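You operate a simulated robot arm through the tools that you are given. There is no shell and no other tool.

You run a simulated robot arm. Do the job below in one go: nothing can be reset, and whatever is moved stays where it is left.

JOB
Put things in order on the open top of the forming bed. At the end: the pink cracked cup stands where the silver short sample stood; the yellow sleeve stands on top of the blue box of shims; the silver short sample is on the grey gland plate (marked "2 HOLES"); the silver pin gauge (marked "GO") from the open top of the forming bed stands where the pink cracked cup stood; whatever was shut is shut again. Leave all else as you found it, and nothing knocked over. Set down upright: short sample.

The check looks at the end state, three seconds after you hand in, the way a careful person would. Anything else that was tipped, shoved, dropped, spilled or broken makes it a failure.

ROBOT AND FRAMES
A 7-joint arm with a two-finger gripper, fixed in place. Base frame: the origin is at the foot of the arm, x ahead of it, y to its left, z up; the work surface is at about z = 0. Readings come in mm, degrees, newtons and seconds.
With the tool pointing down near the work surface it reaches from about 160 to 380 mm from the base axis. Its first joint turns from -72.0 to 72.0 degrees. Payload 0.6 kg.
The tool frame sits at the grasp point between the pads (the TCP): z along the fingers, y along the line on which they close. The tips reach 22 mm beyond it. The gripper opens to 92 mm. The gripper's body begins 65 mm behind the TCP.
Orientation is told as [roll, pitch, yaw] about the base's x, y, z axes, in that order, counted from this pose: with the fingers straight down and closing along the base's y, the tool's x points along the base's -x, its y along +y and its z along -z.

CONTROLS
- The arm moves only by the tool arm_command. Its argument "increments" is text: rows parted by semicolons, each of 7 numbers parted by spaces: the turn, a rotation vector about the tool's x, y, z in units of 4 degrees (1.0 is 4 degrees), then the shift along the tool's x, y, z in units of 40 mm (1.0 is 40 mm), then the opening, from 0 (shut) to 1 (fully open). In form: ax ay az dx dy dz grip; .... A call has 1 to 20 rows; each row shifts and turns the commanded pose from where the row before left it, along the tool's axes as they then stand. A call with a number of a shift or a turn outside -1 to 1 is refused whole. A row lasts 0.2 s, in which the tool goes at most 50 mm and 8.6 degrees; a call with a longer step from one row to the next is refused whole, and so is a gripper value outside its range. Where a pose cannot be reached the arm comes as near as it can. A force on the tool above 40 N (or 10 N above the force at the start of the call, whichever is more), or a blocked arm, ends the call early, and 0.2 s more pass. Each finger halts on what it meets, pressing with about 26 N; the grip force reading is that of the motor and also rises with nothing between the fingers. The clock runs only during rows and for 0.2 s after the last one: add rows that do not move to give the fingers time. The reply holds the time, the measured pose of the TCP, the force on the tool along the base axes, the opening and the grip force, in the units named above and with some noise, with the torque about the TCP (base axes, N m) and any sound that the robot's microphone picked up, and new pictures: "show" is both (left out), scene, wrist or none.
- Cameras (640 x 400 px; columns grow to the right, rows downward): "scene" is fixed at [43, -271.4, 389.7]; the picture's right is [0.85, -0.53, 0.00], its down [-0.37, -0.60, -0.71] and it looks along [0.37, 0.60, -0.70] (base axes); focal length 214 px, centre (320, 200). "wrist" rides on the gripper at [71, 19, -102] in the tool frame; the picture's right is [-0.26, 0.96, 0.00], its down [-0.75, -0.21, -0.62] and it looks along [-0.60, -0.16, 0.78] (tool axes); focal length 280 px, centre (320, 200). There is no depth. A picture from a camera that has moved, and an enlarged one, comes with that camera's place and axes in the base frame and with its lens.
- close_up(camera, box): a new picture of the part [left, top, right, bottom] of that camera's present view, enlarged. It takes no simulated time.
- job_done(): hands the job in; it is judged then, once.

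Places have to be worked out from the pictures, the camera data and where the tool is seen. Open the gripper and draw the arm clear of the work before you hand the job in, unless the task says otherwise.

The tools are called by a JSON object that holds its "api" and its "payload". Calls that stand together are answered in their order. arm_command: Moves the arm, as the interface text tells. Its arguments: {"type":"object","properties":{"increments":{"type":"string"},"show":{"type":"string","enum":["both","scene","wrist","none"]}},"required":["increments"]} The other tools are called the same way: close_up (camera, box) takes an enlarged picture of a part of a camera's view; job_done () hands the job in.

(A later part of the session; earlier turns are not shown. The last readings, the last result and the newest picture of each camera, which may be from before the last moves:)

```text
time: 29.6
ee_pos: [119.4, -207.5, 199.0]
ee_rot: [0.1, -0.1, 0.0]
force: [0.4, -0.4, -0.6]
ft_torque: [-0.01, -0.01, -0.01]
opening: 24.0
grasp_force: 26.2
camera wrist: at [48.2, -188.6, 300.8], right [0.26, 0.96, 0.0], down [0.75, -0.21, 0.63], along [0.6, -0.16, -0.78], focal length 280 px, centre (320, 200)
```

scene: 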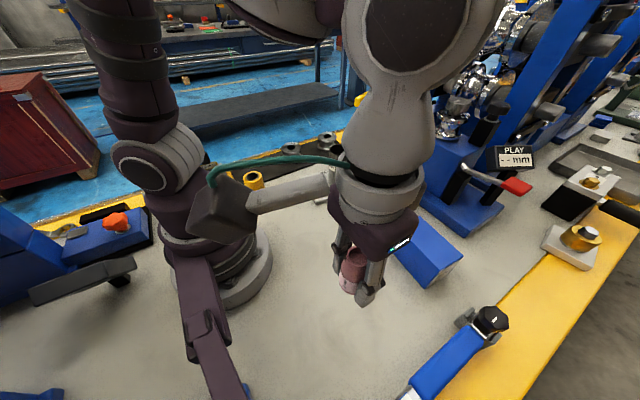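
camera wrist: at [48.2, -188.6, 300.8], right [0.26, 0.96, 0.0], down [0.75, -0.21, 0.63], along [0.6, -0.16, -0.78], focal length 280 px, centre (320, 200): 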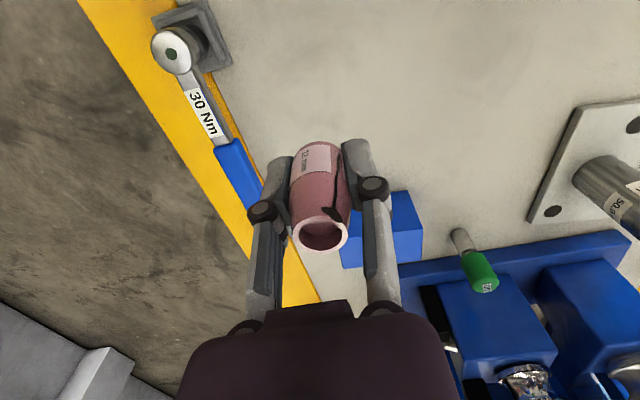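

The cup is over the old sample spot. I correct by about 1 mm and descend to roughly 10 mm above the surface.

{"api": "arm_command", "payload": {"increments": "0 0 0 -0.03 0.037 0.3 0.18; 0 0 0 0 0 0.6 0.18; 0 0 0 0 0 0.6 0.18; 0 0 0 0 0 0.6 0.18; 0 0 0 0 0 0.6 0.18; 0 0 0 0 0 0.6 0.18; 0 0 0 0 0 0.4 0.18; 0 0 0 0 0 0.25 0.18; 0 0 0 0 0 0 0.18", "show": "both"}}

{"api": "close_up", "payload": {"camera": "scene", "box": [290, 260, 390, 360]}}

```text
time: 31.6
ee_pos: [120.4, -204.8, 41.5]
ee_rot: [0.1, 0.0, 0.0]
force: [0.2, -0.1, 0.0]
ft_torque: [0.02, -0.02, 0.03]
opening: 23.9
grasp_force: 25.2
camera wrist: at [49.2, -186.5, 143.1], right [0.26, 0.96, 0.0], down [0.75, -0.21, 0.63], along [0.6, -0.16, -0.78], focal length 280 px, centre (320, 200)
```

scene: 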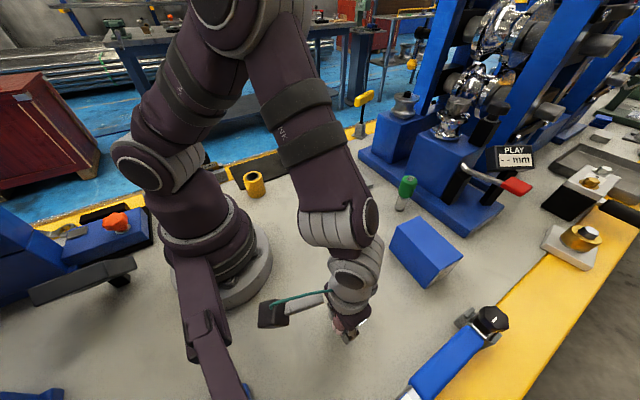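
wrist: 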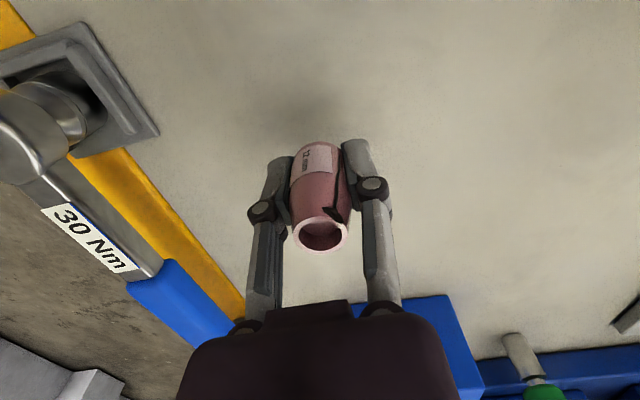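

```text
4.00 times, centred on (340, 310) of scene
camera zoom: at [43.0, -271.4, 389.7], right [0.85, -0.53, 0.0], down [-0.37, -0.6, -0.71], along [0.37, 0.6, -0.7], focal length 858 px, centre (240, -240)
```

zoom: 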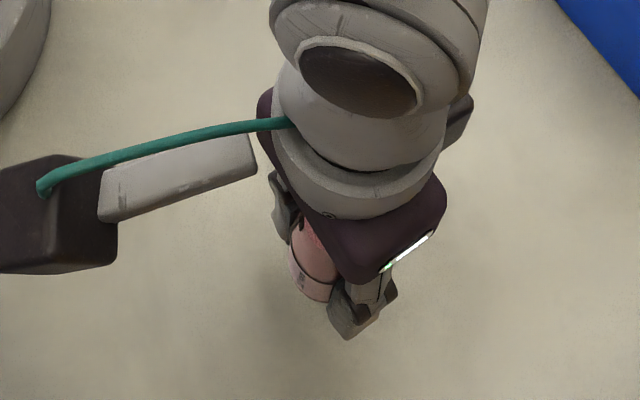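

About 9–11 mm remain to the surface. I lower 8 mm slowly and read the force.

{"api": "arm_command", "payload": {"increments": "0 0 0 0 0 0.05 0.18; 0 0 0 0 0 0.05 0.18; 0 0 0 0 0 0.05 0.18; 0 0 0 0 0 0.05 0.18; 0 0 0 0 0 0 0.18; 0 0 0 0 0 0 0.18", "show": "wrist"}}

```text
time: 33.0
ee_pos: [121.1, -205.7, 33.2]
ee_rot: [0.1, -0.1, 0.0]
force: [0.0, -0.4, 0.0]
ft_torque: [0.01, 0.02, 0.01]
opening: 23.6
grasp_force: 25.8
camera wrist: at [49.5, -186.2, 135.1], right [0.26, 0.96, 0.0], down [0.75, -0.21, 0.63], along [0.6, -0.16, -0.78], focal length 280 px, centre (320, 200)
```

wrist: 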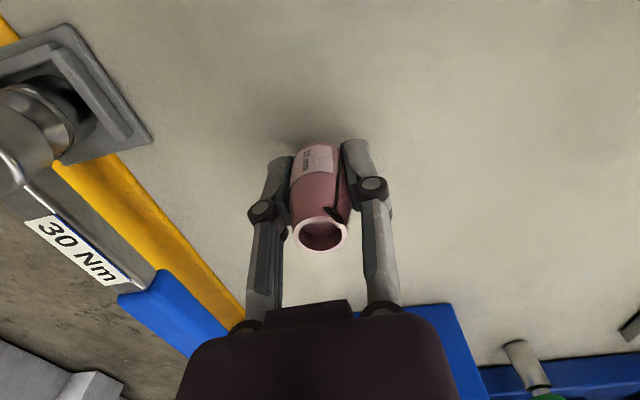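

No contact yet at z ≈ 33. I lower another 2 mm.

{"api": "arm_command", "payload": {"increments": "0 0 0 0 0 0.025 0.18; 0 0 0 0 0 0.025 0.18; 0 0 0 0 0 0 0.18", "show": "none"}}

```text
time: 33.8
ee_pos: [121.0, -204.5, 31.3]
ee_rot: [0.1, -0.1, 0.0]
force: [-0.2, 0.7, -0.2]
ft_torque: [-0.01, 0.0, 0.03]
opening: 23.6
grasp_force: 26.0
```

Still no contact, so I lower a further millimetre and check again.

{"api": "arm_command", "payload": {"increments": "0 0 0 0 0 0.025 0.18; 0 0 0 0 0 0 0.18", "show": "none"}}

```text
time: 34.4
ee_pos: [120.1, -203.2, 31.3]
ee_rot: [0.1, -0.2, 0.0]
force: [-0.2, 0.6, -1.0]
ft_torque: [0.01, 0.02, 0.01]
opening: 23.4
grasp_force: 25.9
```

The force is still only noise. Another millimetre down.

{"api": "arm_command", "payload": {"increments": "0 0 0 0 0 0.025 0.18; 0 0 0 0 0 0 0.18", "show": "none"}}

```text
time: 35.0
ee_pos: [120.7, -204.7, 29.6]
ee_rot: [0.1, -0.1, 0.0]
force: [0.5, 0.4, -1.0]
ft_torque: [-0.01, 0.01, -0.01]
opening: 23.5
grasp_force: 25.6
```

{"api": "close_up", "payload": {"camera": "wrist", "box": [240, 100, 400, 280]}}

{"api": "close_up", "payload": {"camera": "scene", "box": [310, 290, 370, 350]}}

```text
2.22 times, centred on (320, 190) of wrist
camera zoom: at [49.4, -186.2, 131.3], right [0.26, 0.96, 0.0], down [0.75, -0.21, 0.63], along [0.6, -0.16, -0.78], focal length 623 px, centre (320, 222)
```

zoom: 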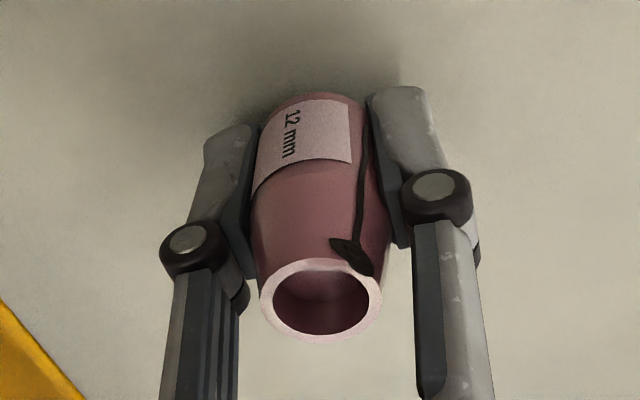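

```text
6.67 times, centred on (340, 320) of scene
camera zoom: at [43.0, -271.4, 389.7], right [0.85, -0.53, 0.0], down [-0.37, -0.6, -0.71], along [0.37, 0.6, -0.7], focal length 1430 px, centre (187, -600)
```

zoom: 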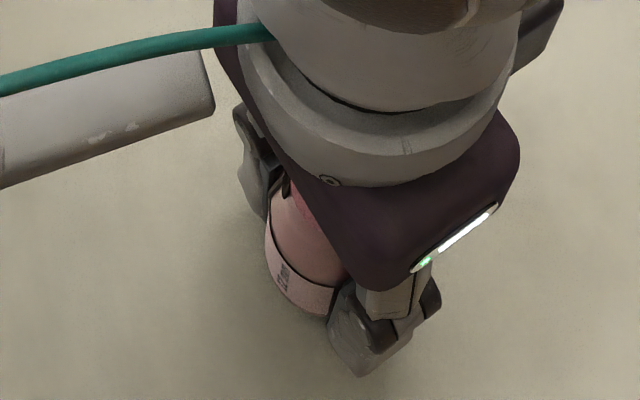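

The cup hangs straight with just a small gap or light touch below it. I lower another millimetre while watching the force.

{"api": "arm_command", "payload": {"increments": "0 0 0 0 0 0.025 0.18; 0 0 0 0 0 0 0.18", "show": "none"}}

```text
time: 35.6
ee_pos: [119.8, -205.0, 28.9]
ee_rot: [0.2, -0.1, 0.0]
force: [-0.4, -1.0, -0.1]
ft_torque: [0.0, 0.01, 0.03]
opening: 23.6
grasp_force: 26.2
```

No contact yet, so I go down one more millimetre.

{"api": "arm_command", "payload": {"increments": "0 0 0 0 0 0.025 0.18; 0 0 0 0 0 0 0.18", "show": "none"}}

```text
time: 36.2
ee_pos: [119.7, -205.4, 28.6]
ee_rot: [-0.1, -0.1, 0.0]
force: [-2.1, 4.3, 19.2]
ft_torque: [0.08, 0.05, 0.02]
opening: 23.3
grasp_force: 26.4
```

Contact is clear at 19 N. I ease off half a millimetre, then open to about 46 mm to release the cup.

{"api": "arm_command", "payload": {"increments": "0 0 0 0 0 -0.0125 0.18; 0 0 0 0 0 0 0.22; 0 0 0 0 0 0 0.26; 0 0 0 0 0 0 0.3; 0 0 0 0 0 0 0.36; 0 0 0 0 0 0 0.44; 0 0 0 0 0 0 0.5; 0 0 0 0 0 0 0.5", "show": "both"}}

{"api": "close_up", "payload": {"camera": "wrist", "box": [240, 100, 400, 280]}}

```text
time: 38.0
ee_pos: [121.1, -204.5, 28.5]
ee_rot: [0.1, 0.0, 0.0]
force: [0.4, 0.8, 0.5]
ft_torque: [-0.02, 0.01, -0.01]
opening: 45.8
grasp_force: 0.0
camera wrist: at [49.6, -186.3, 130.0], right [0.26, 0.96, 0.0], down [0.75, -0.21, 0.63], along [0.6, -0.16, -0.78], focal length 280 px, centre (320, 200)
```

scene: 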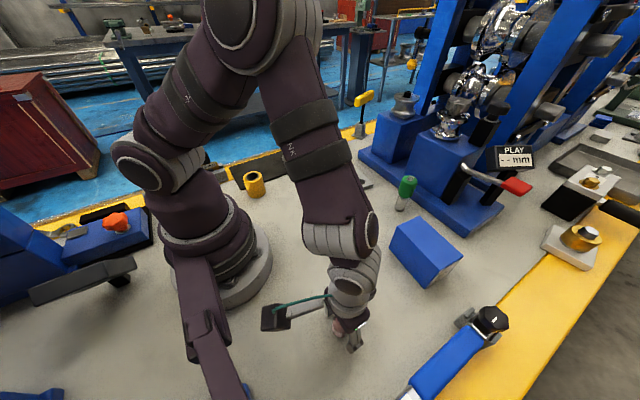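
wrist: 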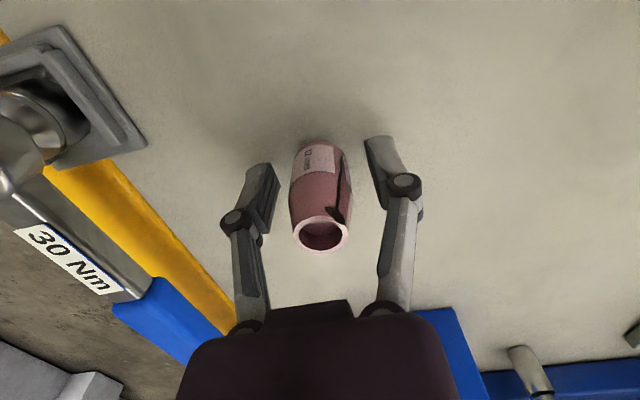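

```text
2.22 times, centred on (320, 190) of wrist
camera zoom: at [49.6, -186.3, 130.0], right [0.26, 0.96, 0.0], down [0.75, -0.21, 0.63], along [0.6, -0.16, -0.78], focal length 623 px, centre (320, 222)
```

zoom: 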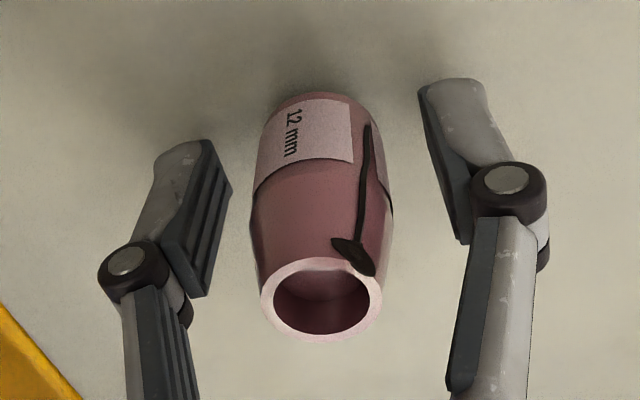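

The cup stands upright and free on the old sample spot. I rise straight up and look back at it.

{"api": "arm_command", "payload": {"increments": "0 0 0 0 0 -0.3 0.5; 0 0 0 0 0 -0.6 0.5; 0 0 0 0 0 -0.8 0.5; 0 0 0 0 0 -0.8 0.5; 0 0 0 0 0 -0.8 0.5; 0 0 0 0 0 -0.8 0.5; 0 0 0 0 0 -0.8 0.5; 0 0 0 0 0 0 0.5", "show": "both"}}

{"api": "close_up", "payload": {"camera": "wrist", "box": [280, 20, 360, 120]}}

{"api": "close_up", "payload": {"camera": "scene", "box": [290, 260, 390, 360]}}

```text
time: 39.8
ee_pos: [119.7, -205.9, 223.6]
ee_rot: [0.1, -0.1, 0.0]
force: [-0.1, 0.0, 1.0]
ft_torque: [0.0, -0.04, 0.0]
opening: 46.0
grasp_force: 0.0
camera wrist: at [49.2, -187.2, 326.4], right [0.26, 0.96, 0.0], down [0.75, -0.21, 0.63], along [0.6, -0.16, -0.78], focal length 280 px, centre (320, 200)
```

scene: 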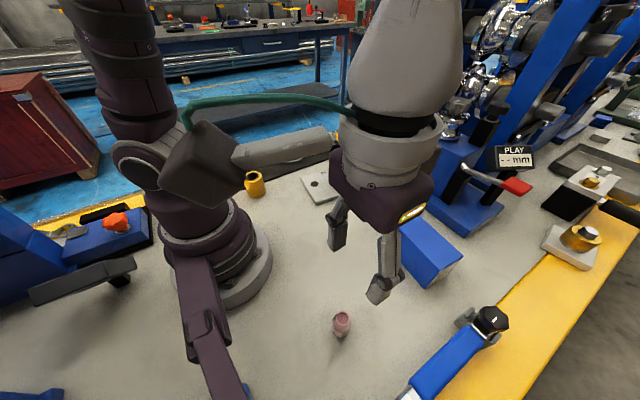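
wrist: 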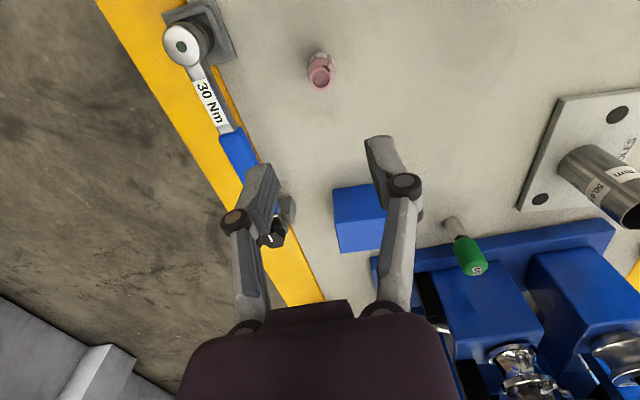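

```text
4.00 times, centred on (320, 70) of wrist
camera zoom: at [49.2, -187.2, 326.4], right [0.26, 0.96, 0.0], down [0.75, -0.21, 0.63], along [0.6, -0.16, -0.78], focal length 1122 px, centre (320, 720)
```

zoom: 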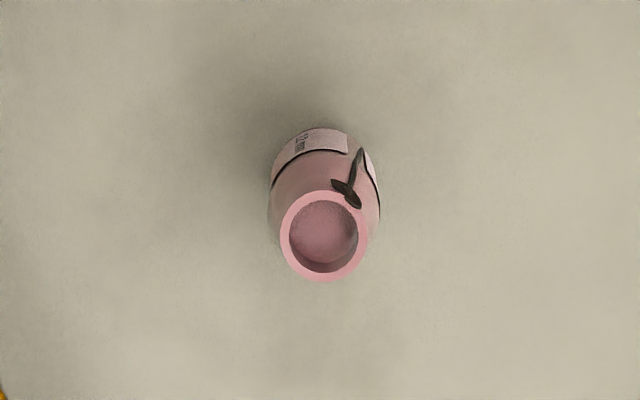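

```text
4.00 times, centred on (340, 310) of scene
camera zoom: at [43.0, -271.4, 389.7], right [0.85, -0.53, 0.0], down [-0.37, -0.6, -0.71], along [0.37, 0.6, -0.7], focal length 858 px, centre (240, -240)
```

zoom: 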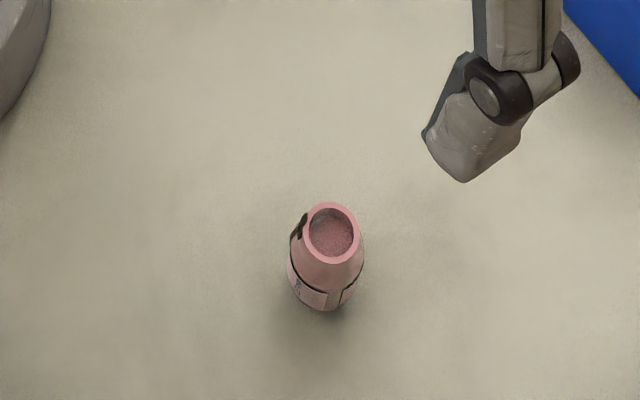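

The cup stands within a millimetre or so of the sample's old spot, and the sample is on the plate. Next is the GO gauge at about (400, -66), beyond straight-down reach, so I move to (335, -66) to view it first.

{"api": "arm_command", "payload": {"increments": "0 0 0 -0.597 0.389 0 0.65; 0 0 0 -0.597 0.389 0 0.65; 0 0 0 -0.597 0.389 0 0.65; 0 0 0 -0.597 0.389 0 0.65; 0 0 0 -0.597 0.389 0 0.65; 0 0 0 -0.597 0.389 0 0.65; 0 0 0 -0.597 0.389 0 0.65; 0 0 0 -0.597 0.389 0 0.65; 0 0 0 -0.597 0.389 0 0.65; 0 0 0 0 0 0 0.65", "show": "both"}}

{"api": "close_up", "payload": {"camera": "wrist", "box": [260, 80, 400, 200]}}

```text
time: 42.0
ee_pos: [335.1, -65.3, 224.7]
ee_rot: [0.1, -0.1, -0.1]
force: [0.1, -0.2, -1.1]
ft_torque: [0.0, 0.0, -0.03]
opening: 59.9
grasp_force: 0.1
camera wrist: at [264.6, -46.5, 325.7], right [0.26, 0.96, 0.0], down [0.75, -0.21, 0.63], along [0.6, -0.16, -0.78], focal length 280 px, centre (320, 200)
```

scene: 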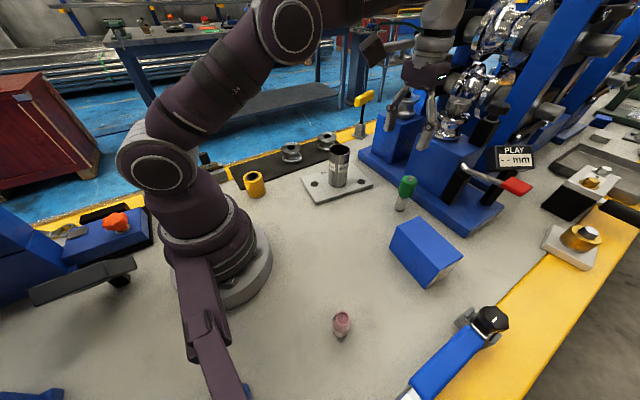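
wrist: 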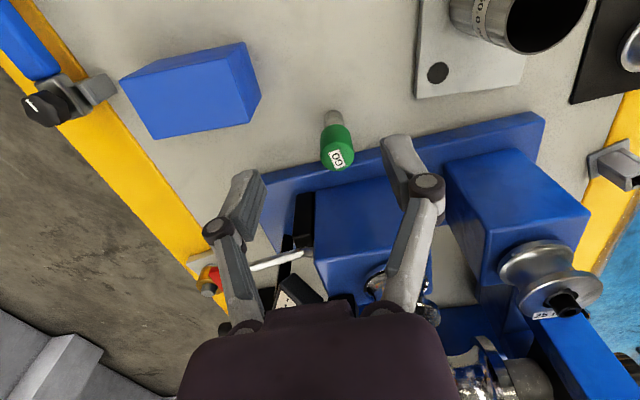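

```text
3.33 times, centred on (330, 140) of wrist
camera zoom: at [264.6, -46.5, 325.7], right [0.26, 0.96, 0.0], down [0.75, -0.21, 0.63], along [0.6, -0.16, -0.78], focal length 935 px, centre (287, 400)
```

zoom: 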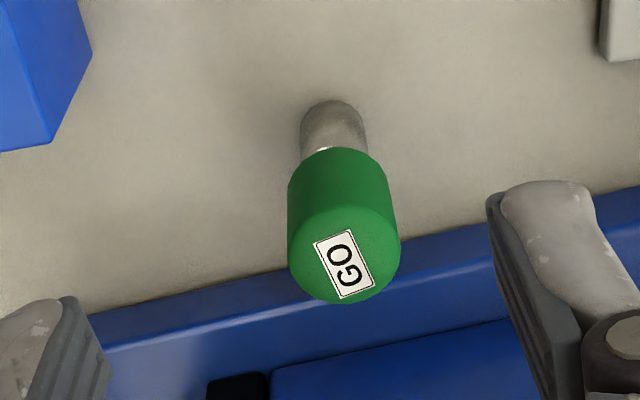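

The gauge's axis is at about (400, -65), with its top at z ≈ 89. I tilt the tool 20° so the fingers point outward, then move above the gauge at z ≈ 160.

{"api": "arm_command", "payload": {"increments": "0 -1 0 0 0 0 0.65; 0 -1 0 0 0 0 0.65; 0 -1 0 0 0 0 0.65; 0 -1 0 0 0 0 0.65; 0 -1 0 0 0 0 0.65; 0 0 0 -0.325 0.0025 0.692 0.65; 0 0 0 -0.325 0.0025 0.692 0.65; 0 0 0 -0.325 0.0025 0.692 0.65; 0 0 0 0 0 0 0.65; 0 0 0 0 0 0 0.65", "show": "both"}}

```text
time: 44.2
ee_pos: [399.7, -63.9, 159.6]
ee_rot: [0.2, -20.1, -0.1]
force: [0.1, -0.6, -0.1]
ft_torque: [-0.03, 0.02, 0.01]
opening: 59.6
grasp_force: 0.2
camera wrist: at [298.8, -45.8, 230.6], right [0.25, 0.96, 0.09], down [0.49, -0.21, 0.85], along [0.83, -0.16, -0.53], focal length 280 px, centre (320, 200)
```

scene: 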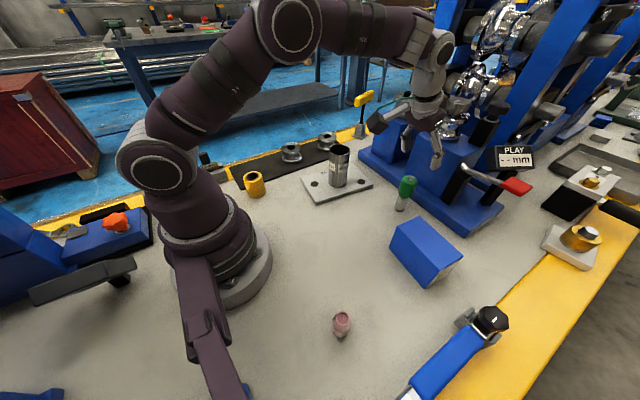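
wrist: 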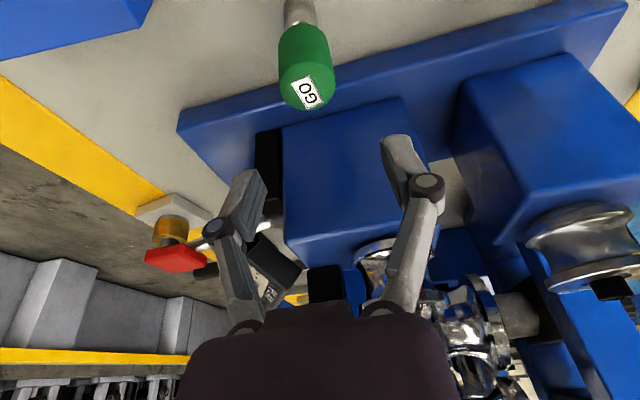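

The tilted pose was reached exactly. I zoom on the gauge head to fix its position from this viewpoint.

{"api": "close_up", "payload": {"camera": "wrist", "box": [250, 0, 370, 120]}}

{"api": "close_up", "payload": {"camera": "scene", "box": [370, 90, 490, 220]}}

```text
3.33 times, centred on (310, 60) of wrist
camera zoom: at [298.8, -45.8, 230.6], right [0.25, 0.96, 0.09], down [0.49, -0.21, 0.85], along [0.83, -0.16, -0.53], focal length 935 px, centre (353, 667)
```

zoom: 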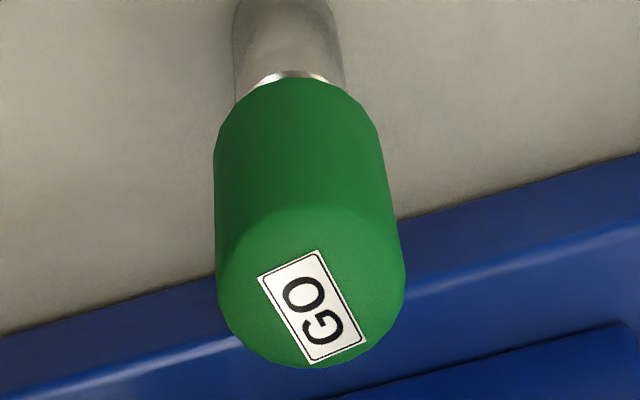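

```text
3.08 times, centred on (430, 155) of scene
camera zoom: at [43.0, -271.4, 389.7], right [0.85, -0.53, 0.0], down [-0.37, -0.6, -0.71], along [0.37, 0.6, -0.7], focal length 660 px, centre (-18, 338)
```

zoom: 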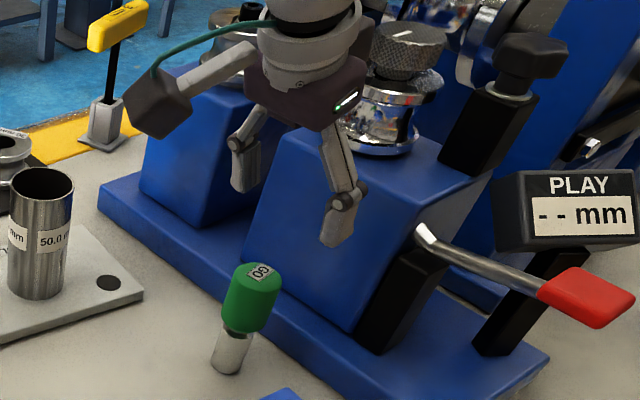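

The refined fix puts the gauge at (399.4, -66), 1 mm off the tool axis. I shift 1 mm and descend vertically in the tilted pose to z ≈ 110.

{"api": "arm_command", "payload": {"increments": "0 0 0 0.141 -0.025 0.388 0.65; 0 0 0 0.141 0 0.388 0.65; 0 0 0 0.141 0 0.388 0.65; 0 0 0 0 0 0 0.65", "show": "both"}}

{"api": "close_up", "payload": {"camera": "scene", "box": [370, 120, 460, 220]}}

```text
time: 45.2
ee_pos: [401.1, -64.9, 110.6]
ee_rot: [0.0, -20.1, 0.0]
force: [0.7, -0.6, 0.4]
ft_torque: [-0.01, 0.02, 0.02]
opening: 60.0
grasp_force: 0.0
camera wrist: at [299.4, -46.5, 181.2], right [0.25, 0.96, 0.09], down [0.49, -0.21, 0.85], along [0.83, -0.16, -0.53], focal length 280 px, centre (320, 200)
```

scene: 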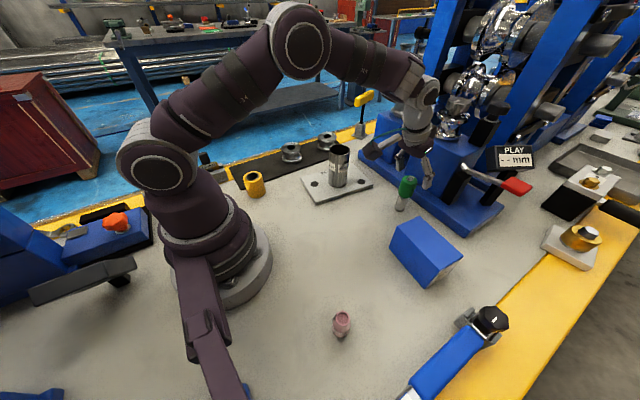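
wrist: 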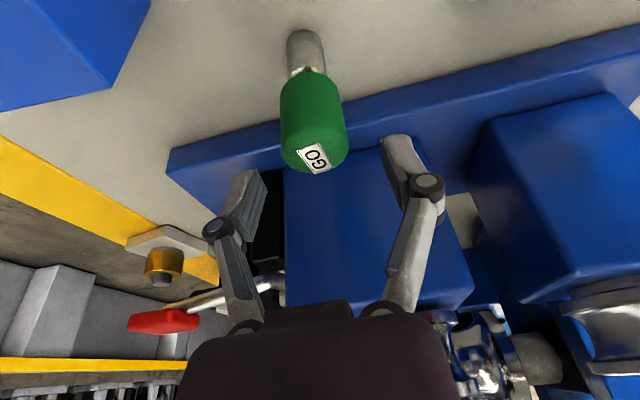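

```text
4.00 times, centred on (415, 170) of scene
camera zoom: at [43.0, -271.4, 389.7], right [0.85, -0.53, 0.0], down [-0.37, -0.6, -0.71], along [0.37, 0.6, -0.7], focal length 858 px, centre (-60, 320)
```

zoom: 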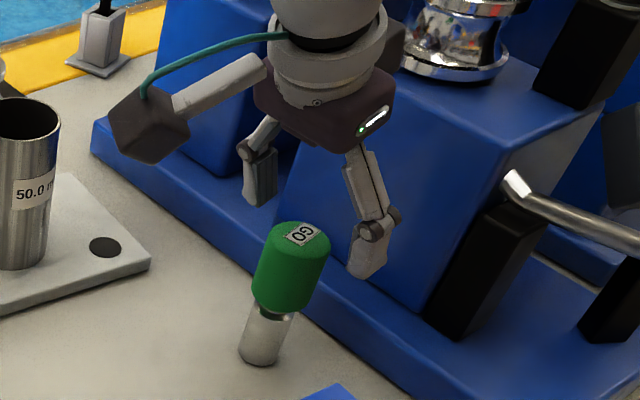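

The gauge head projects exactly under the tool in both views. I descend the last 42 mm so the pads straddle the green handle.

{"api": "arm_command", "payload": {"increments": "0 0 0 0.129 -0.02 0.33 0.65; 0 0 0 0.129 0 0.33 0.65; 0 0 0 0.129 0 0.33 0.65; 0 0 0 0 0 0 0.65", "show": "both"}}

{"api": "close_up", "payload": {"camera": "scene", "box": [370, 120, 460, 220]}}

```text
time: 46.2
ee_pos: [400.6, -65.6, 68.6]
ee_rot: [0.2, -20.1, 0.0]
force: [-0.9, -0.3, 0.5]
ft_torque: [0.01, -0.02, -0.01]
opening: 59.6
grasp_force: 0.0
camera wrist: at [298.3, -47.6, 138.8], right [0.25, 0.96, 0.09], down [0.49, -0.21, 0.85], along [0.83, -0.16, -0.53], focal length 280 px, centre (320, 200)
```

scene: 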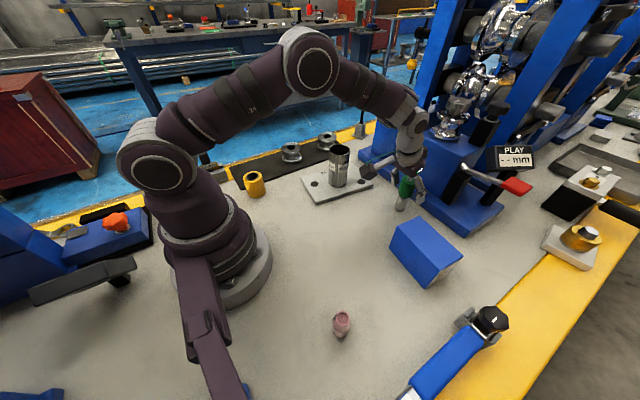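
wrist: 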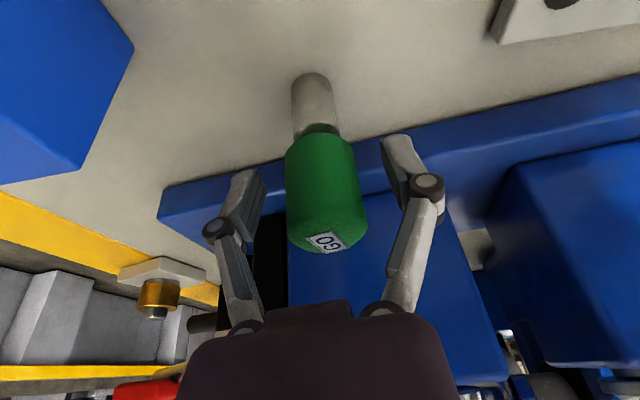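

```text
4.00 times, centred on (415, 170) of scene
camera zoom: at [43.0, -271.4, 389.7], right [0.85, -0.53, 0.0], down [-0.37, -0.6, -0.71], along [0.37, 0.6, -0.7], focal length 858 px, centre (-60, 320)
```

zoom: 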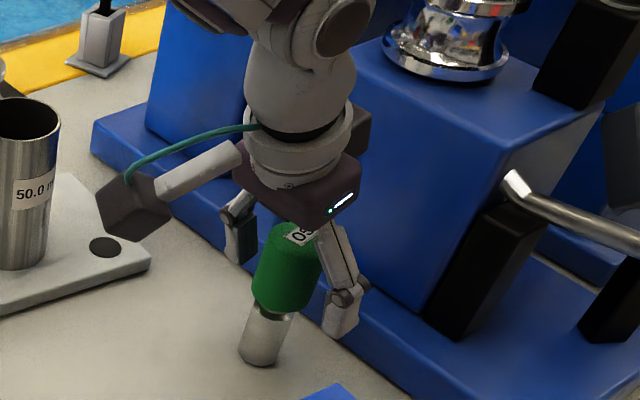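

The handle sits centred between the pads. I close gradually to grip it.

{"api": "arm_command", "payload": {"increments": "0 0 0 0 0 0 0.5; 0 0 0 0 0 0 0.42; 0 0 0 0 0 0 0.38; 0 0 0 0 0 0 0.35; 0 0 0 0 0 0 0.33; 0 0 0 0 0 0 0.31; 0 0 0 0 0 0 0.31", "show": "wrist"}}

```text
time: 47.8
ee_pos: [399.8, -65.9, 68.1]
ee_rot: [0.1, -20.2, 0.0]
force: [-1.2, 2.6, 4.9]
ft_torque: [0.05, 0.08, -0.05]
opening: 31.6
grasp_force: 26.2
camera wrist: at [298.4, -47.6, 139.1], right [0.25, 0.96, 0.09], down [0.49, -0.21, 0.85], along [0.83, -0.16, -0.53], focal length 280 px, centre (320, 200)
```

wrist: 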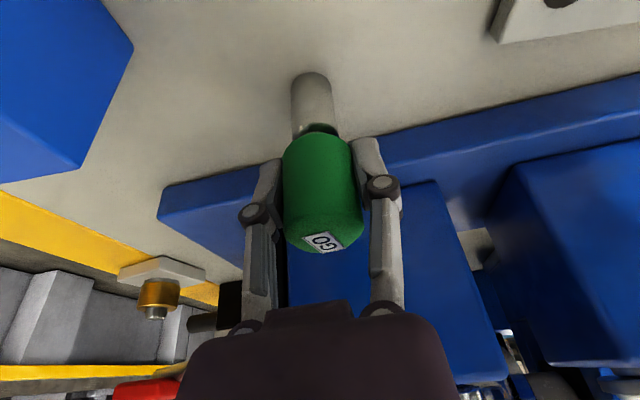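

The grip is firm at 31.6 mm. I lift vertically in the tilted pose, slowly at first.

{"api": "arm_command", "payload": {"increments": "0 0 0 0 0 0 0.2; 0 0 0 -0.043 0 -0.1175 0.2; 0 0 0 -0.0855 0 -0.235 0.2; 0 0 0 -0.128 0 -0.352 0.2; 0 0 0 -0.171 0 -0.47 0.2; 0 0 0 -0.171 0 -0.47 0.2; 0 0 0 0 0 0 0.2", "show": "both"}}

{"api": "close_up", "payload": {"camera": "scene", "box": [370, 90, 470, 210]}}

```text
time: 49.4
ee_pos: [399.7, -66.3, 139.4]
ee_rot: [0.1, -20.1, 0.0]
force: [0.4, 0.0, -3.3]
ft_torque: [-0.02, 0.0, 0.02]
opening: 31.4
grasp_force: 26.0
camera wrist: at [298.1, -48.2, 210.1], right [0.25, 0.96, 0.09], down [0.49, -0.21, 0.85], along [0.83, -0.16, -0.53], focal length 280 px, centre (320, 200)
```

scene: 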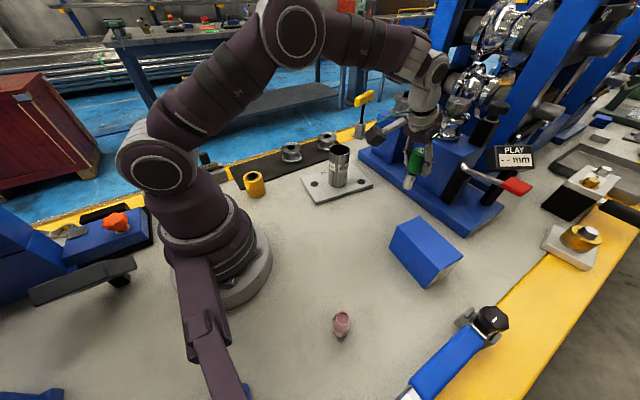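
wrist: 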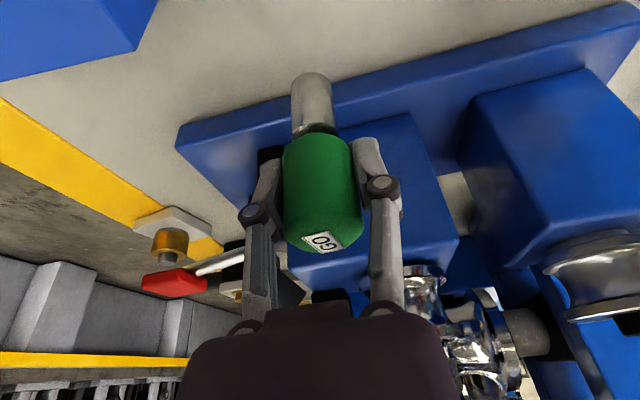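

```text
3.33 times, centred on (420, 150) of scene
camera zoom: at [43.0, -271.4, 389.6], right [0.85, -0.53, 0.0], down [-0.37, -0.6, -0.71], along [0.37, 0.6, -0.7], focal length 715 px, centre (-13, 367)
```

zoom: 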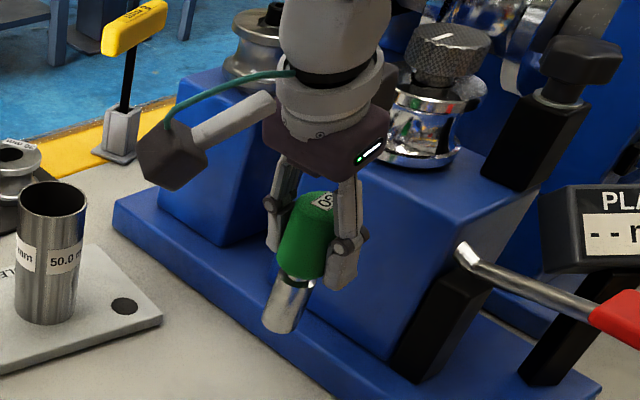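

The gauge is held upright. I raise to z ≈ 205 and draw back to about (290, 0), keeping the tilt.

{"api": "arm_command", "payload": {"increments": "0 0 0 -0.188 0 -0.517 0.2; 0 0 0 -0.188 0 -0.517 0.2; 0 0 0 -0.188 0 -0.517 0.2; 0 0 0 0.517 0.33 -0.188 0.2; 0 0 0 0.517 0.33 -0.188 0.2; 0 0 0 0.517 0.33 -0.188 0.2; 0 0 0 0.517 0.33 -0.188 0.2; 0 0 0 0.517 0.33 -0.188 0.2; 0 0 0 0 0 0 0.2", "show": "both"}}

```text
time: 51.4
ee_pos: [289.5, -0.9, 204.1]
ee_rot: [0.1, -20.1, -0.1]
force: [0.1, 0.3, -3.3]
ft_torque: [0.03, 0.02, -0.01]
opening: 31.6
grasp_force: 25.8
camera wrist: at [187.0, 18.4, 275.1], right [0.25, 0.96, 0.09], down [0.49, -0.21, 0.85], along [0.83, -0.16, -0.53], focal length 280 px, centre (320, 200)
```

scene: 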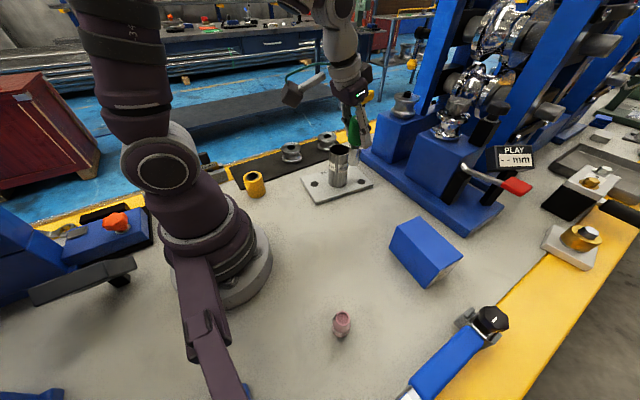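
wrist: 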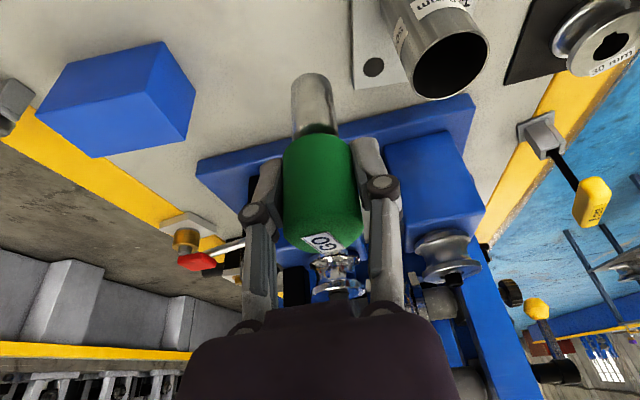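

The gauge still hangs upright. I turn the tool 57° about the vertical so the tilt will point radially at the cup's old spot.

{"api": "arm_command", "payload": {"increments": "-0.3249 0 -0.8927 0 0 0 0.2; -0.3249 0 -0.8927 0 0 0 0.2; -0.3249 0 -0.8927 0 0 0 0.2; -0.3249 0 -0.8927 0 0 0 0.2; -0.3249 0 -0.8927 0 0 0 0.2; -0.3249 0 -0.8927 0 0 0 0.2; -0.3249 0 -0.8927 0 0 0 0.2; -0.3249 0 -0.8927 0 0 0 0.2; -0.3249 0 -0.8927 0 0 0 0.2; -0.3249 0 -0.8927 0 0 0 0.2; -0.3249 0 -0.8927 0 0 0 0.2; -0.3249 0 -0.8927 0 0 0 0.2; -0.3249 0 -0.8927 0 0 0 0.2; -0.3249 0 -0.8927 0 0 0 0.2; -0.3249 0 -0.8927 0 0 0 0.2; 0 0 0 0 0 0 0.2", "show": "both"}}

```text
time: 54.8
ee_pos: [289.0, -0.7, 203.0]
ee_rot: [0.0, -20.1, 56.9]
force: [0.5, -0.8, -3.4]
ft_torque: [-0.04, 0.03, -0.02]
opening: 31.7
grasp_force: 26.4
camera wrist: at [218.1, -75.5, 275.0], right [-0.68, 0.73, 0.09], down [0.44, 0.3, 0.85], along [0.59, 0.61, -0.53], focal length 280 px, centre (320, 200)
```

scene: 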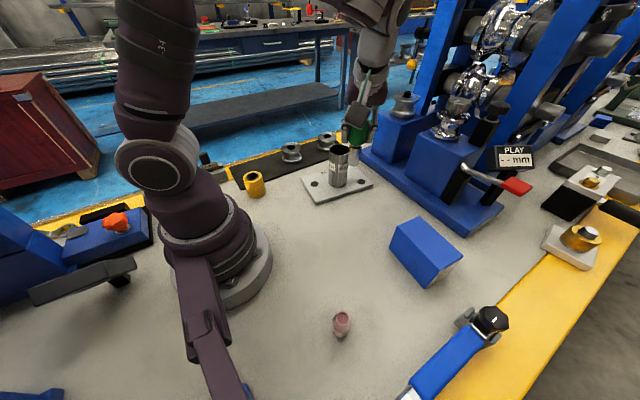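
wrist: 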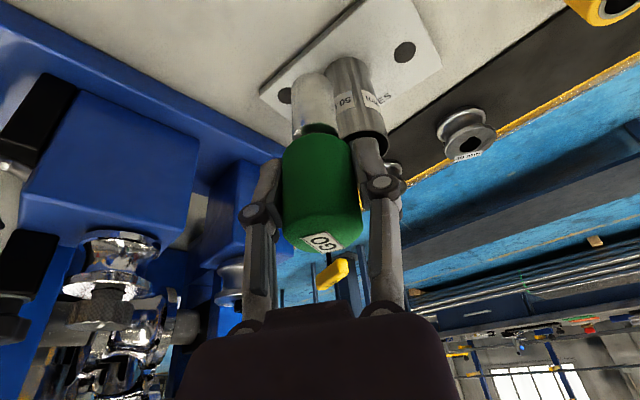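

Orientation is [0, -20, 57] with the gauge vertical. I move horizontally to above the cup's old spot at (180.3, 274.4).

{"api": "arm_command", "payload": {"increments": "0 0 0 -0.4027 0.6033 0.1466 0.2; 0 0 0 -0.4027 0.6033 0.1466 0.2; 0 0 0 -0.4027 0.6033 0.1466 0.2; 0 0 0 -0.4027 0.6033 0.1466 0.2; 0 0 0 -0.4027 0.6033 0.1466 0.2; 0 0 0 -0.4027 0.6033 0.1466 0.2; 0 0 0 -0.4027 0.6033 0.1466 0.2; 0 0 0 -0.4027 0.6033 0.1466 0.2; 0 0 0 -0.4027 0.6033 0.1466 0.2; 0 0 0 -0.4027 0.6033 0.1466 0.2; 0 0 0 0 0 0 0.2; 0 0 0 0 0 0 0.2", "show": "both"}}

```text
time: 57.4
ee_pos: [180.5, 274.1, 202.6]
ee_rot: [-0.1, -20.2, 57.0]
force: [1.3, -0.5, -3.4]
ft_torque: [-0.01, -0.02, 0.02]
opening: 31.6
grasp_force: 26.1
camera wrist: at [108.6, 198.5, 274.3], right [-0.67, 0.73, 0.09], down [0.44, 0.3, 0.85], along [0.59, 0.61, -0.53], focal length 280 px, centre (320, 200)
```

scene: 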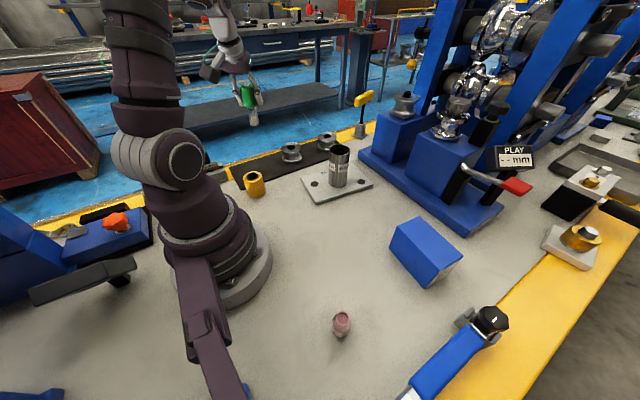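
wrist: 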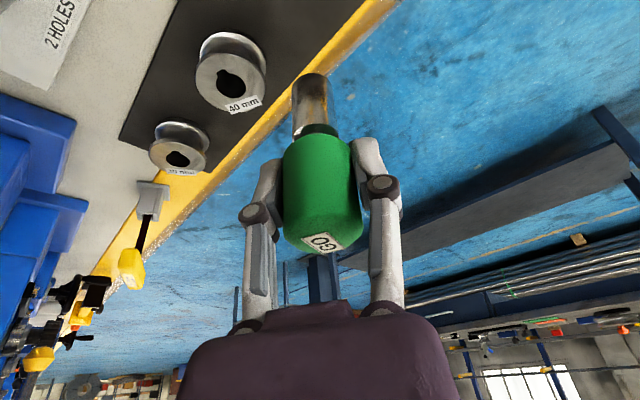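

The gauge is over the spot. I descend vertically to about 10 mm above the mat.

{"api": "arm_command", "payload": {"increments": "0 0 0 0.172 0 0.472 0.2; 0 0 0 0.172 0 0.472 0.2; 0 0 0 0.172 0 0.472 0.2; 0 0 0 0.172 0 0.472 0.2; 0 0 0 0.172 0 0.472 0.2; 0 0 0 0.172 0 0.472 0.2; 0 0 0 0 0 0 0.2", "show": "both"}}

{"api": "close_up", "payload": {"camera": "scene", "box": [210, 100, 310, 200]}}

```text
time: 59.0
ee_pos: [182.0, 274.8, 82.5]
ee_rot: [-0.1, -20.1, 57.0]
force: [-0.2, 0.1, -3.3]
ft_torque: [0.01, 0.01, -0.02]
opening: 31.5
grasp_force: 26.2
camera wrist: at [110.1, 199.2, 153.5], right [-0.68, 0.73, 0.09], down [0.44, 0.3, 0.85], along [0.59, 0.61, -0.53], focal length 280 px, centre (320, 200)
```

scene: 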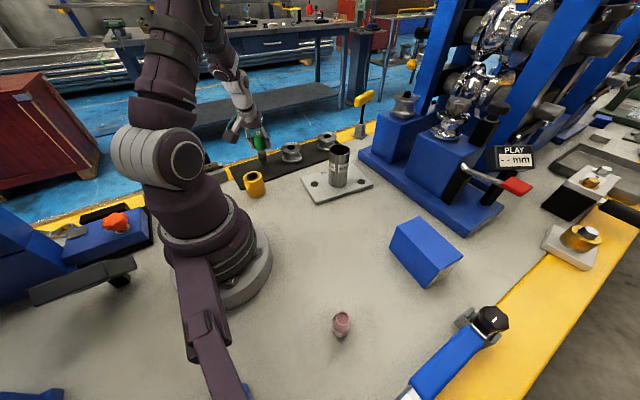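
wrist: 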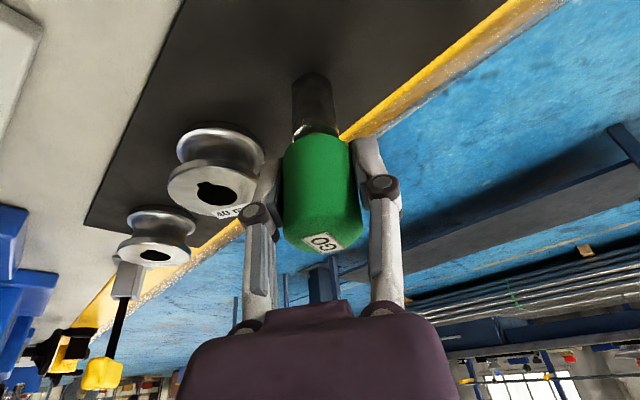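

```text
4.00 times, centred on (260, 150) of scene
camera zoom: at [43.0, -271.4, 389.7], right [0.85, -0.53, 0.0], down [-0.37, -0.6, -0.71], along [0.37, 0.6, -0.7], focal length 858 px, centre (560, 400)
```

zoom: 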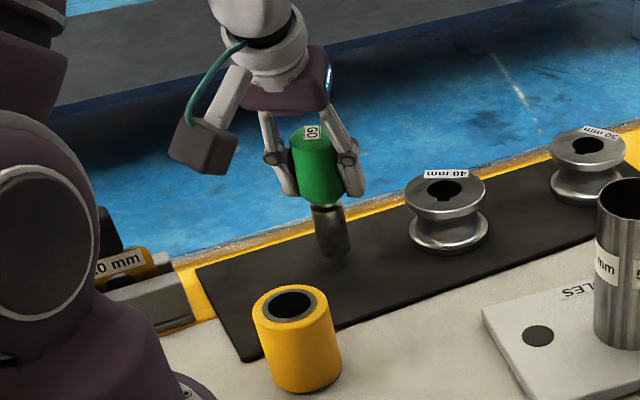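

The pin end is just above the mat, clear of the roller. I nudge 1 mm sideways and lower 7 mm slowly.

{"api": "arm_command", "payload": {"increments": "0 0 0 0.015 0.0235 0.041 0.2; 0 0 0 0.015 0 0.041 0.2; 0 0 0 0.015 0 0.041 0.2; 0 0 0 0.015 0 0.041 0.2; 0 0 0 0 0 0 0.2", "show": "none"}}

```text
time: 60.2
ee_pos: [180.0, 275.3, 75.8]
ee_rot: [-0.1, -20.1, 57.0]
force: [-0.1, -0.3, -3.7]
ft_torque: [-0.01, 0.0, 0.01]
opening: 31.7
grasp_force: 26.4
```

Still free, with about 3–4 mm to go. I lower 2 mm more.

{"api": "arm_command", "payload": {"increments": "0 0 0 0.0086 0 0.0235 0.2; 0 0 0 0.0086 0 0.0235 0.2; 0 0 0 0 0 0 0.2", "show": "none"}}

```text
time: 61.0
ee_pos: [179.8, 275.9, 73.9]
ee_rot: [-0.1, -20.0, 56.9]
force: [0.1, -0.3, -3.4]
ft_torque: [0.02, 0.0, -0.04]
opening: 31.5
grasp_force: 26.0
```

No contact yet. One more millimetre.

{"api": "arm_command", "payload": {"increments": "0 0 0 0.0086 0 0.0235 0.2; 0 0 0 0 0 0 0.2", "show": "none"}}

```text
time: 61.6
ee_pos: [180.6, 275.3, 73.4]
ee_rot: [-0.1, -20.1, 57.0]
force: [0.1, 0.0, -3.3]
ft_torque: [0.02, 0.02, 0.0]
opening: 31.2
grasp_force: 26.1
```

The force is unchanged at -3.3 N, so it is still hanging. Another millimetre.

{"api": "arm_command", "payload": {"increments": "0 0 0 0.0086 0 0.0235 0.2; 0 0 0 0 0 0 0.2", "show": "none"}}

```text
time: 62.2
ee_pos: [179.9, 275.9, 71.9]
ee_rot: [-0.2, -20.2, 56.9]
force: [0.3, -0.2, -3.1]
ft_torque: [0.0, -0.01, -0.02]
opening: 31.2
grasp_force: 26.0
```

Still hanging at z ≈ 72. I lower half a millimetre more, twice, watching for contact.

{"api": "arm_command", "payload": {"increments": "0 0 0 0.0043 0 0.0118 0.2; 0 0 0 0 0 0 0.2", "show": "none"}}

{"api": "arm_command", "payload": {"increments": "0 0 0 0.0043 0 0.0118 0.2; 0 0 0 0 0 0 0.2", "show": "none"}}

```text
time: 62.8
ee_pos: [180.6, 274.5, 72.4]
ee_rot: [-0.1, -20.2, 57.0]
force: [-3.9, -4.1, 10.8]
ft_torque: [-0.33, 0.06, -0.04]
opening: 31.0
grasp_force: 26.4
```

```text
time: 63.4
ee_pos: [181.4, 276.2, 72.0]
ee_rot: [0.1, -20.3, 57.1]
force: [-5.6, -4.6, 26.8]
ft_torque: [-0.27, 0.09, -0.06]
opening: 31.3
grasp_force: 26.1
```

The pin is down on the mat (27 N). I back off about 0.5 mm and then open the gripper gradually.

{"api": "arm_command", "payload": {"increments": "0 0 0 -0.0043 0 -0.0118 0.2; 0 0 0 0 0 0 0.26; 0 0 0 0 0 0 0.32; 0 0 0 0 0 0 0.38; 0 0 0 0 0 0 0.44; 0 0 0 0 0 0 0.5; 0 0 0 0 0 0 0.56; 0 0 0 0 0 0 0.56", "show": "both"}}

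{"api": "close_up", "payload": {"camera": "scene", "box": [210, 100, 310, 200]}}

```text
time: 65.2
ee_pos: [180.1, 275.1, 70.5]
ee_rot: [-0.2, -20.1, 56.9]
force: [-1.0, -0.6, -0.7]
ft_torque: [0.02, -0.01, 0.01]
opening: 51.6
grasp_force: 0.1
camera wrist: at [108.7, 200.2, 142.7], right [-0.68, 0.73, 0.09], down [0.44, 0.3, 0.85], along [0.59, 0.61, -0.53], focal length 280 px, centre (320, 200)
```

scene: 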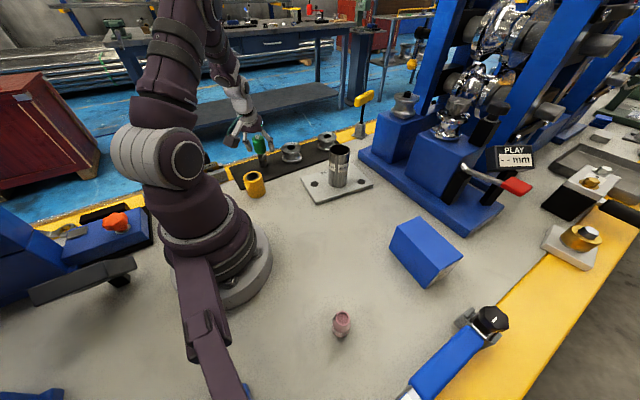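
wrist: 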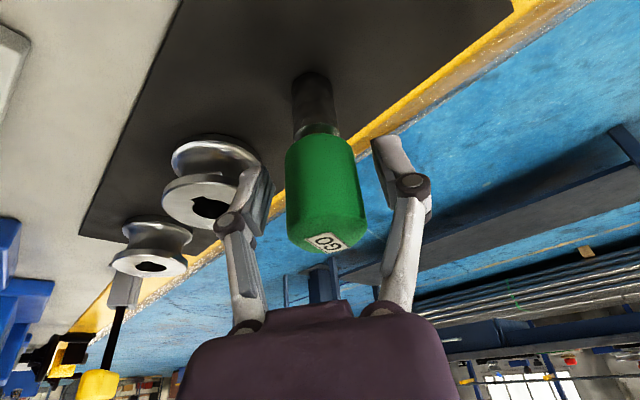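

```text
4.00 times, centred on (260, 150) of scene
camera zoom: at [43.0, -271.4, 389.7], right [0.85, -0.53, 0.0], down [-0.37, -0.6, -0.71], along [0.37, 0.6, -0.7], focal length 858 px, centre (560, 400)
```

zoom: 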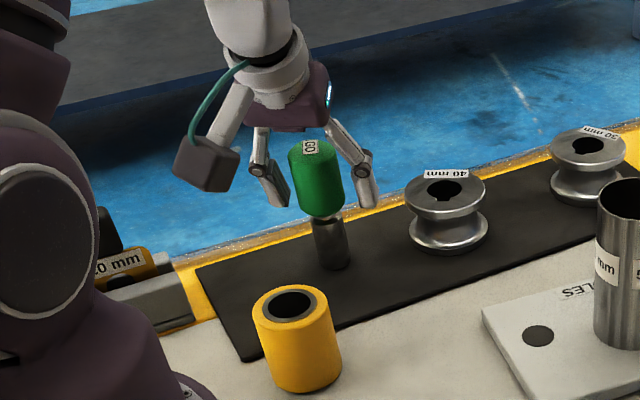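

The gauge stands by itself on the mat. I rise vertically 110 mm to clear it.

{"api": "arm_command", "payload": {"increments": "0 0 0 -0.0855 0 -0.235 0.56; 0 0 0 -0.171 0 -0.47 0.56; 0 0 0 -0.214 0 -0.587 0.56; 0 0 0 -0.214 0 -0.587 0.56; 0 0 0 -0.256 0 -0.705 0.56; 0 0 0 0 0 0 0.56", "show": "both"}}

{"api": "close_up", "payload": {"camera": "scene", "box": [210, 100, 310, 200]}}

```text
time: 66.6
ee_pos: [179.5, 276.2, 181.7]
ee_rot: [-0.1, -20.1, 57.0]
force: [0.5, 0.3, -0.5]
ft_torque: [-0.03, 0.02, 0.0]
opening: 51.6
grasp_force: 0.0
camera wrist: at [108.7, 199.6, 252.9], right [-0.68, 0.73, 0.09], down [0.44, 0.3, 0.85], along [0.59, 0.61, -0.53], focal length 280 px, centre (320, 200)
```

scene: 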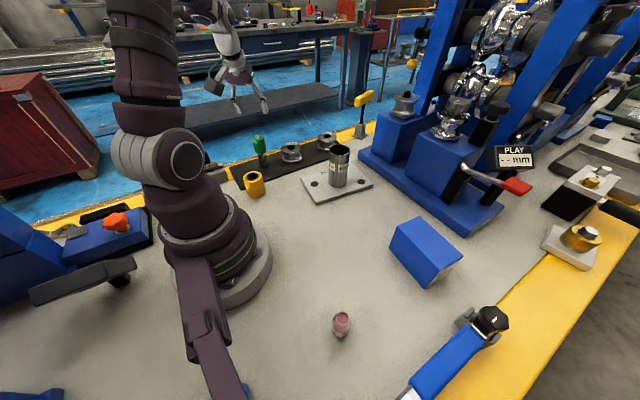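
wrist: 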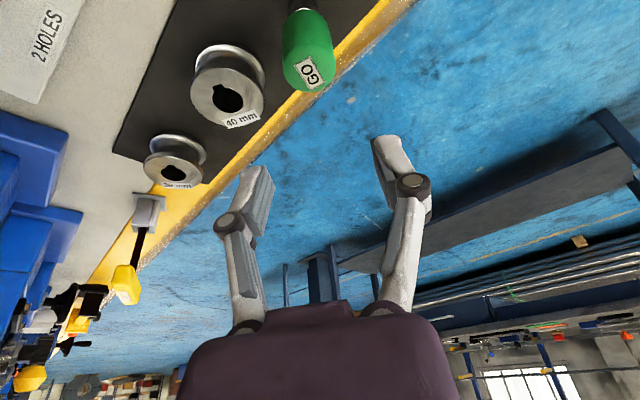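

```text
4.00 times, centred on (260, 150) of scene
camera zoom: at [43.0, -271.4, 389.7], right [0.85, -0.53, 0.0], down [-0.37, -0.6, -0.71], along [0.37, 0.6, -0.7], focal length 858 px, centre (560, 400)
```

zoom: 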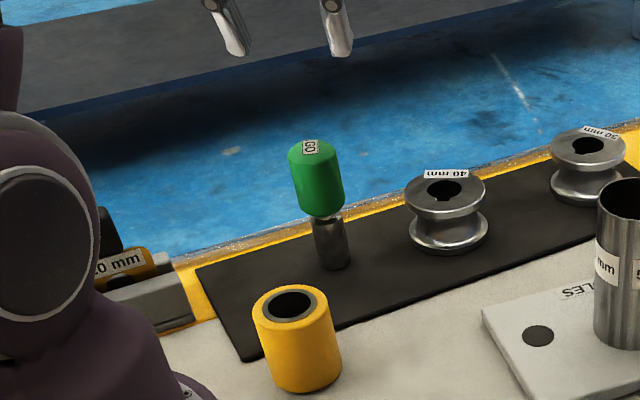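

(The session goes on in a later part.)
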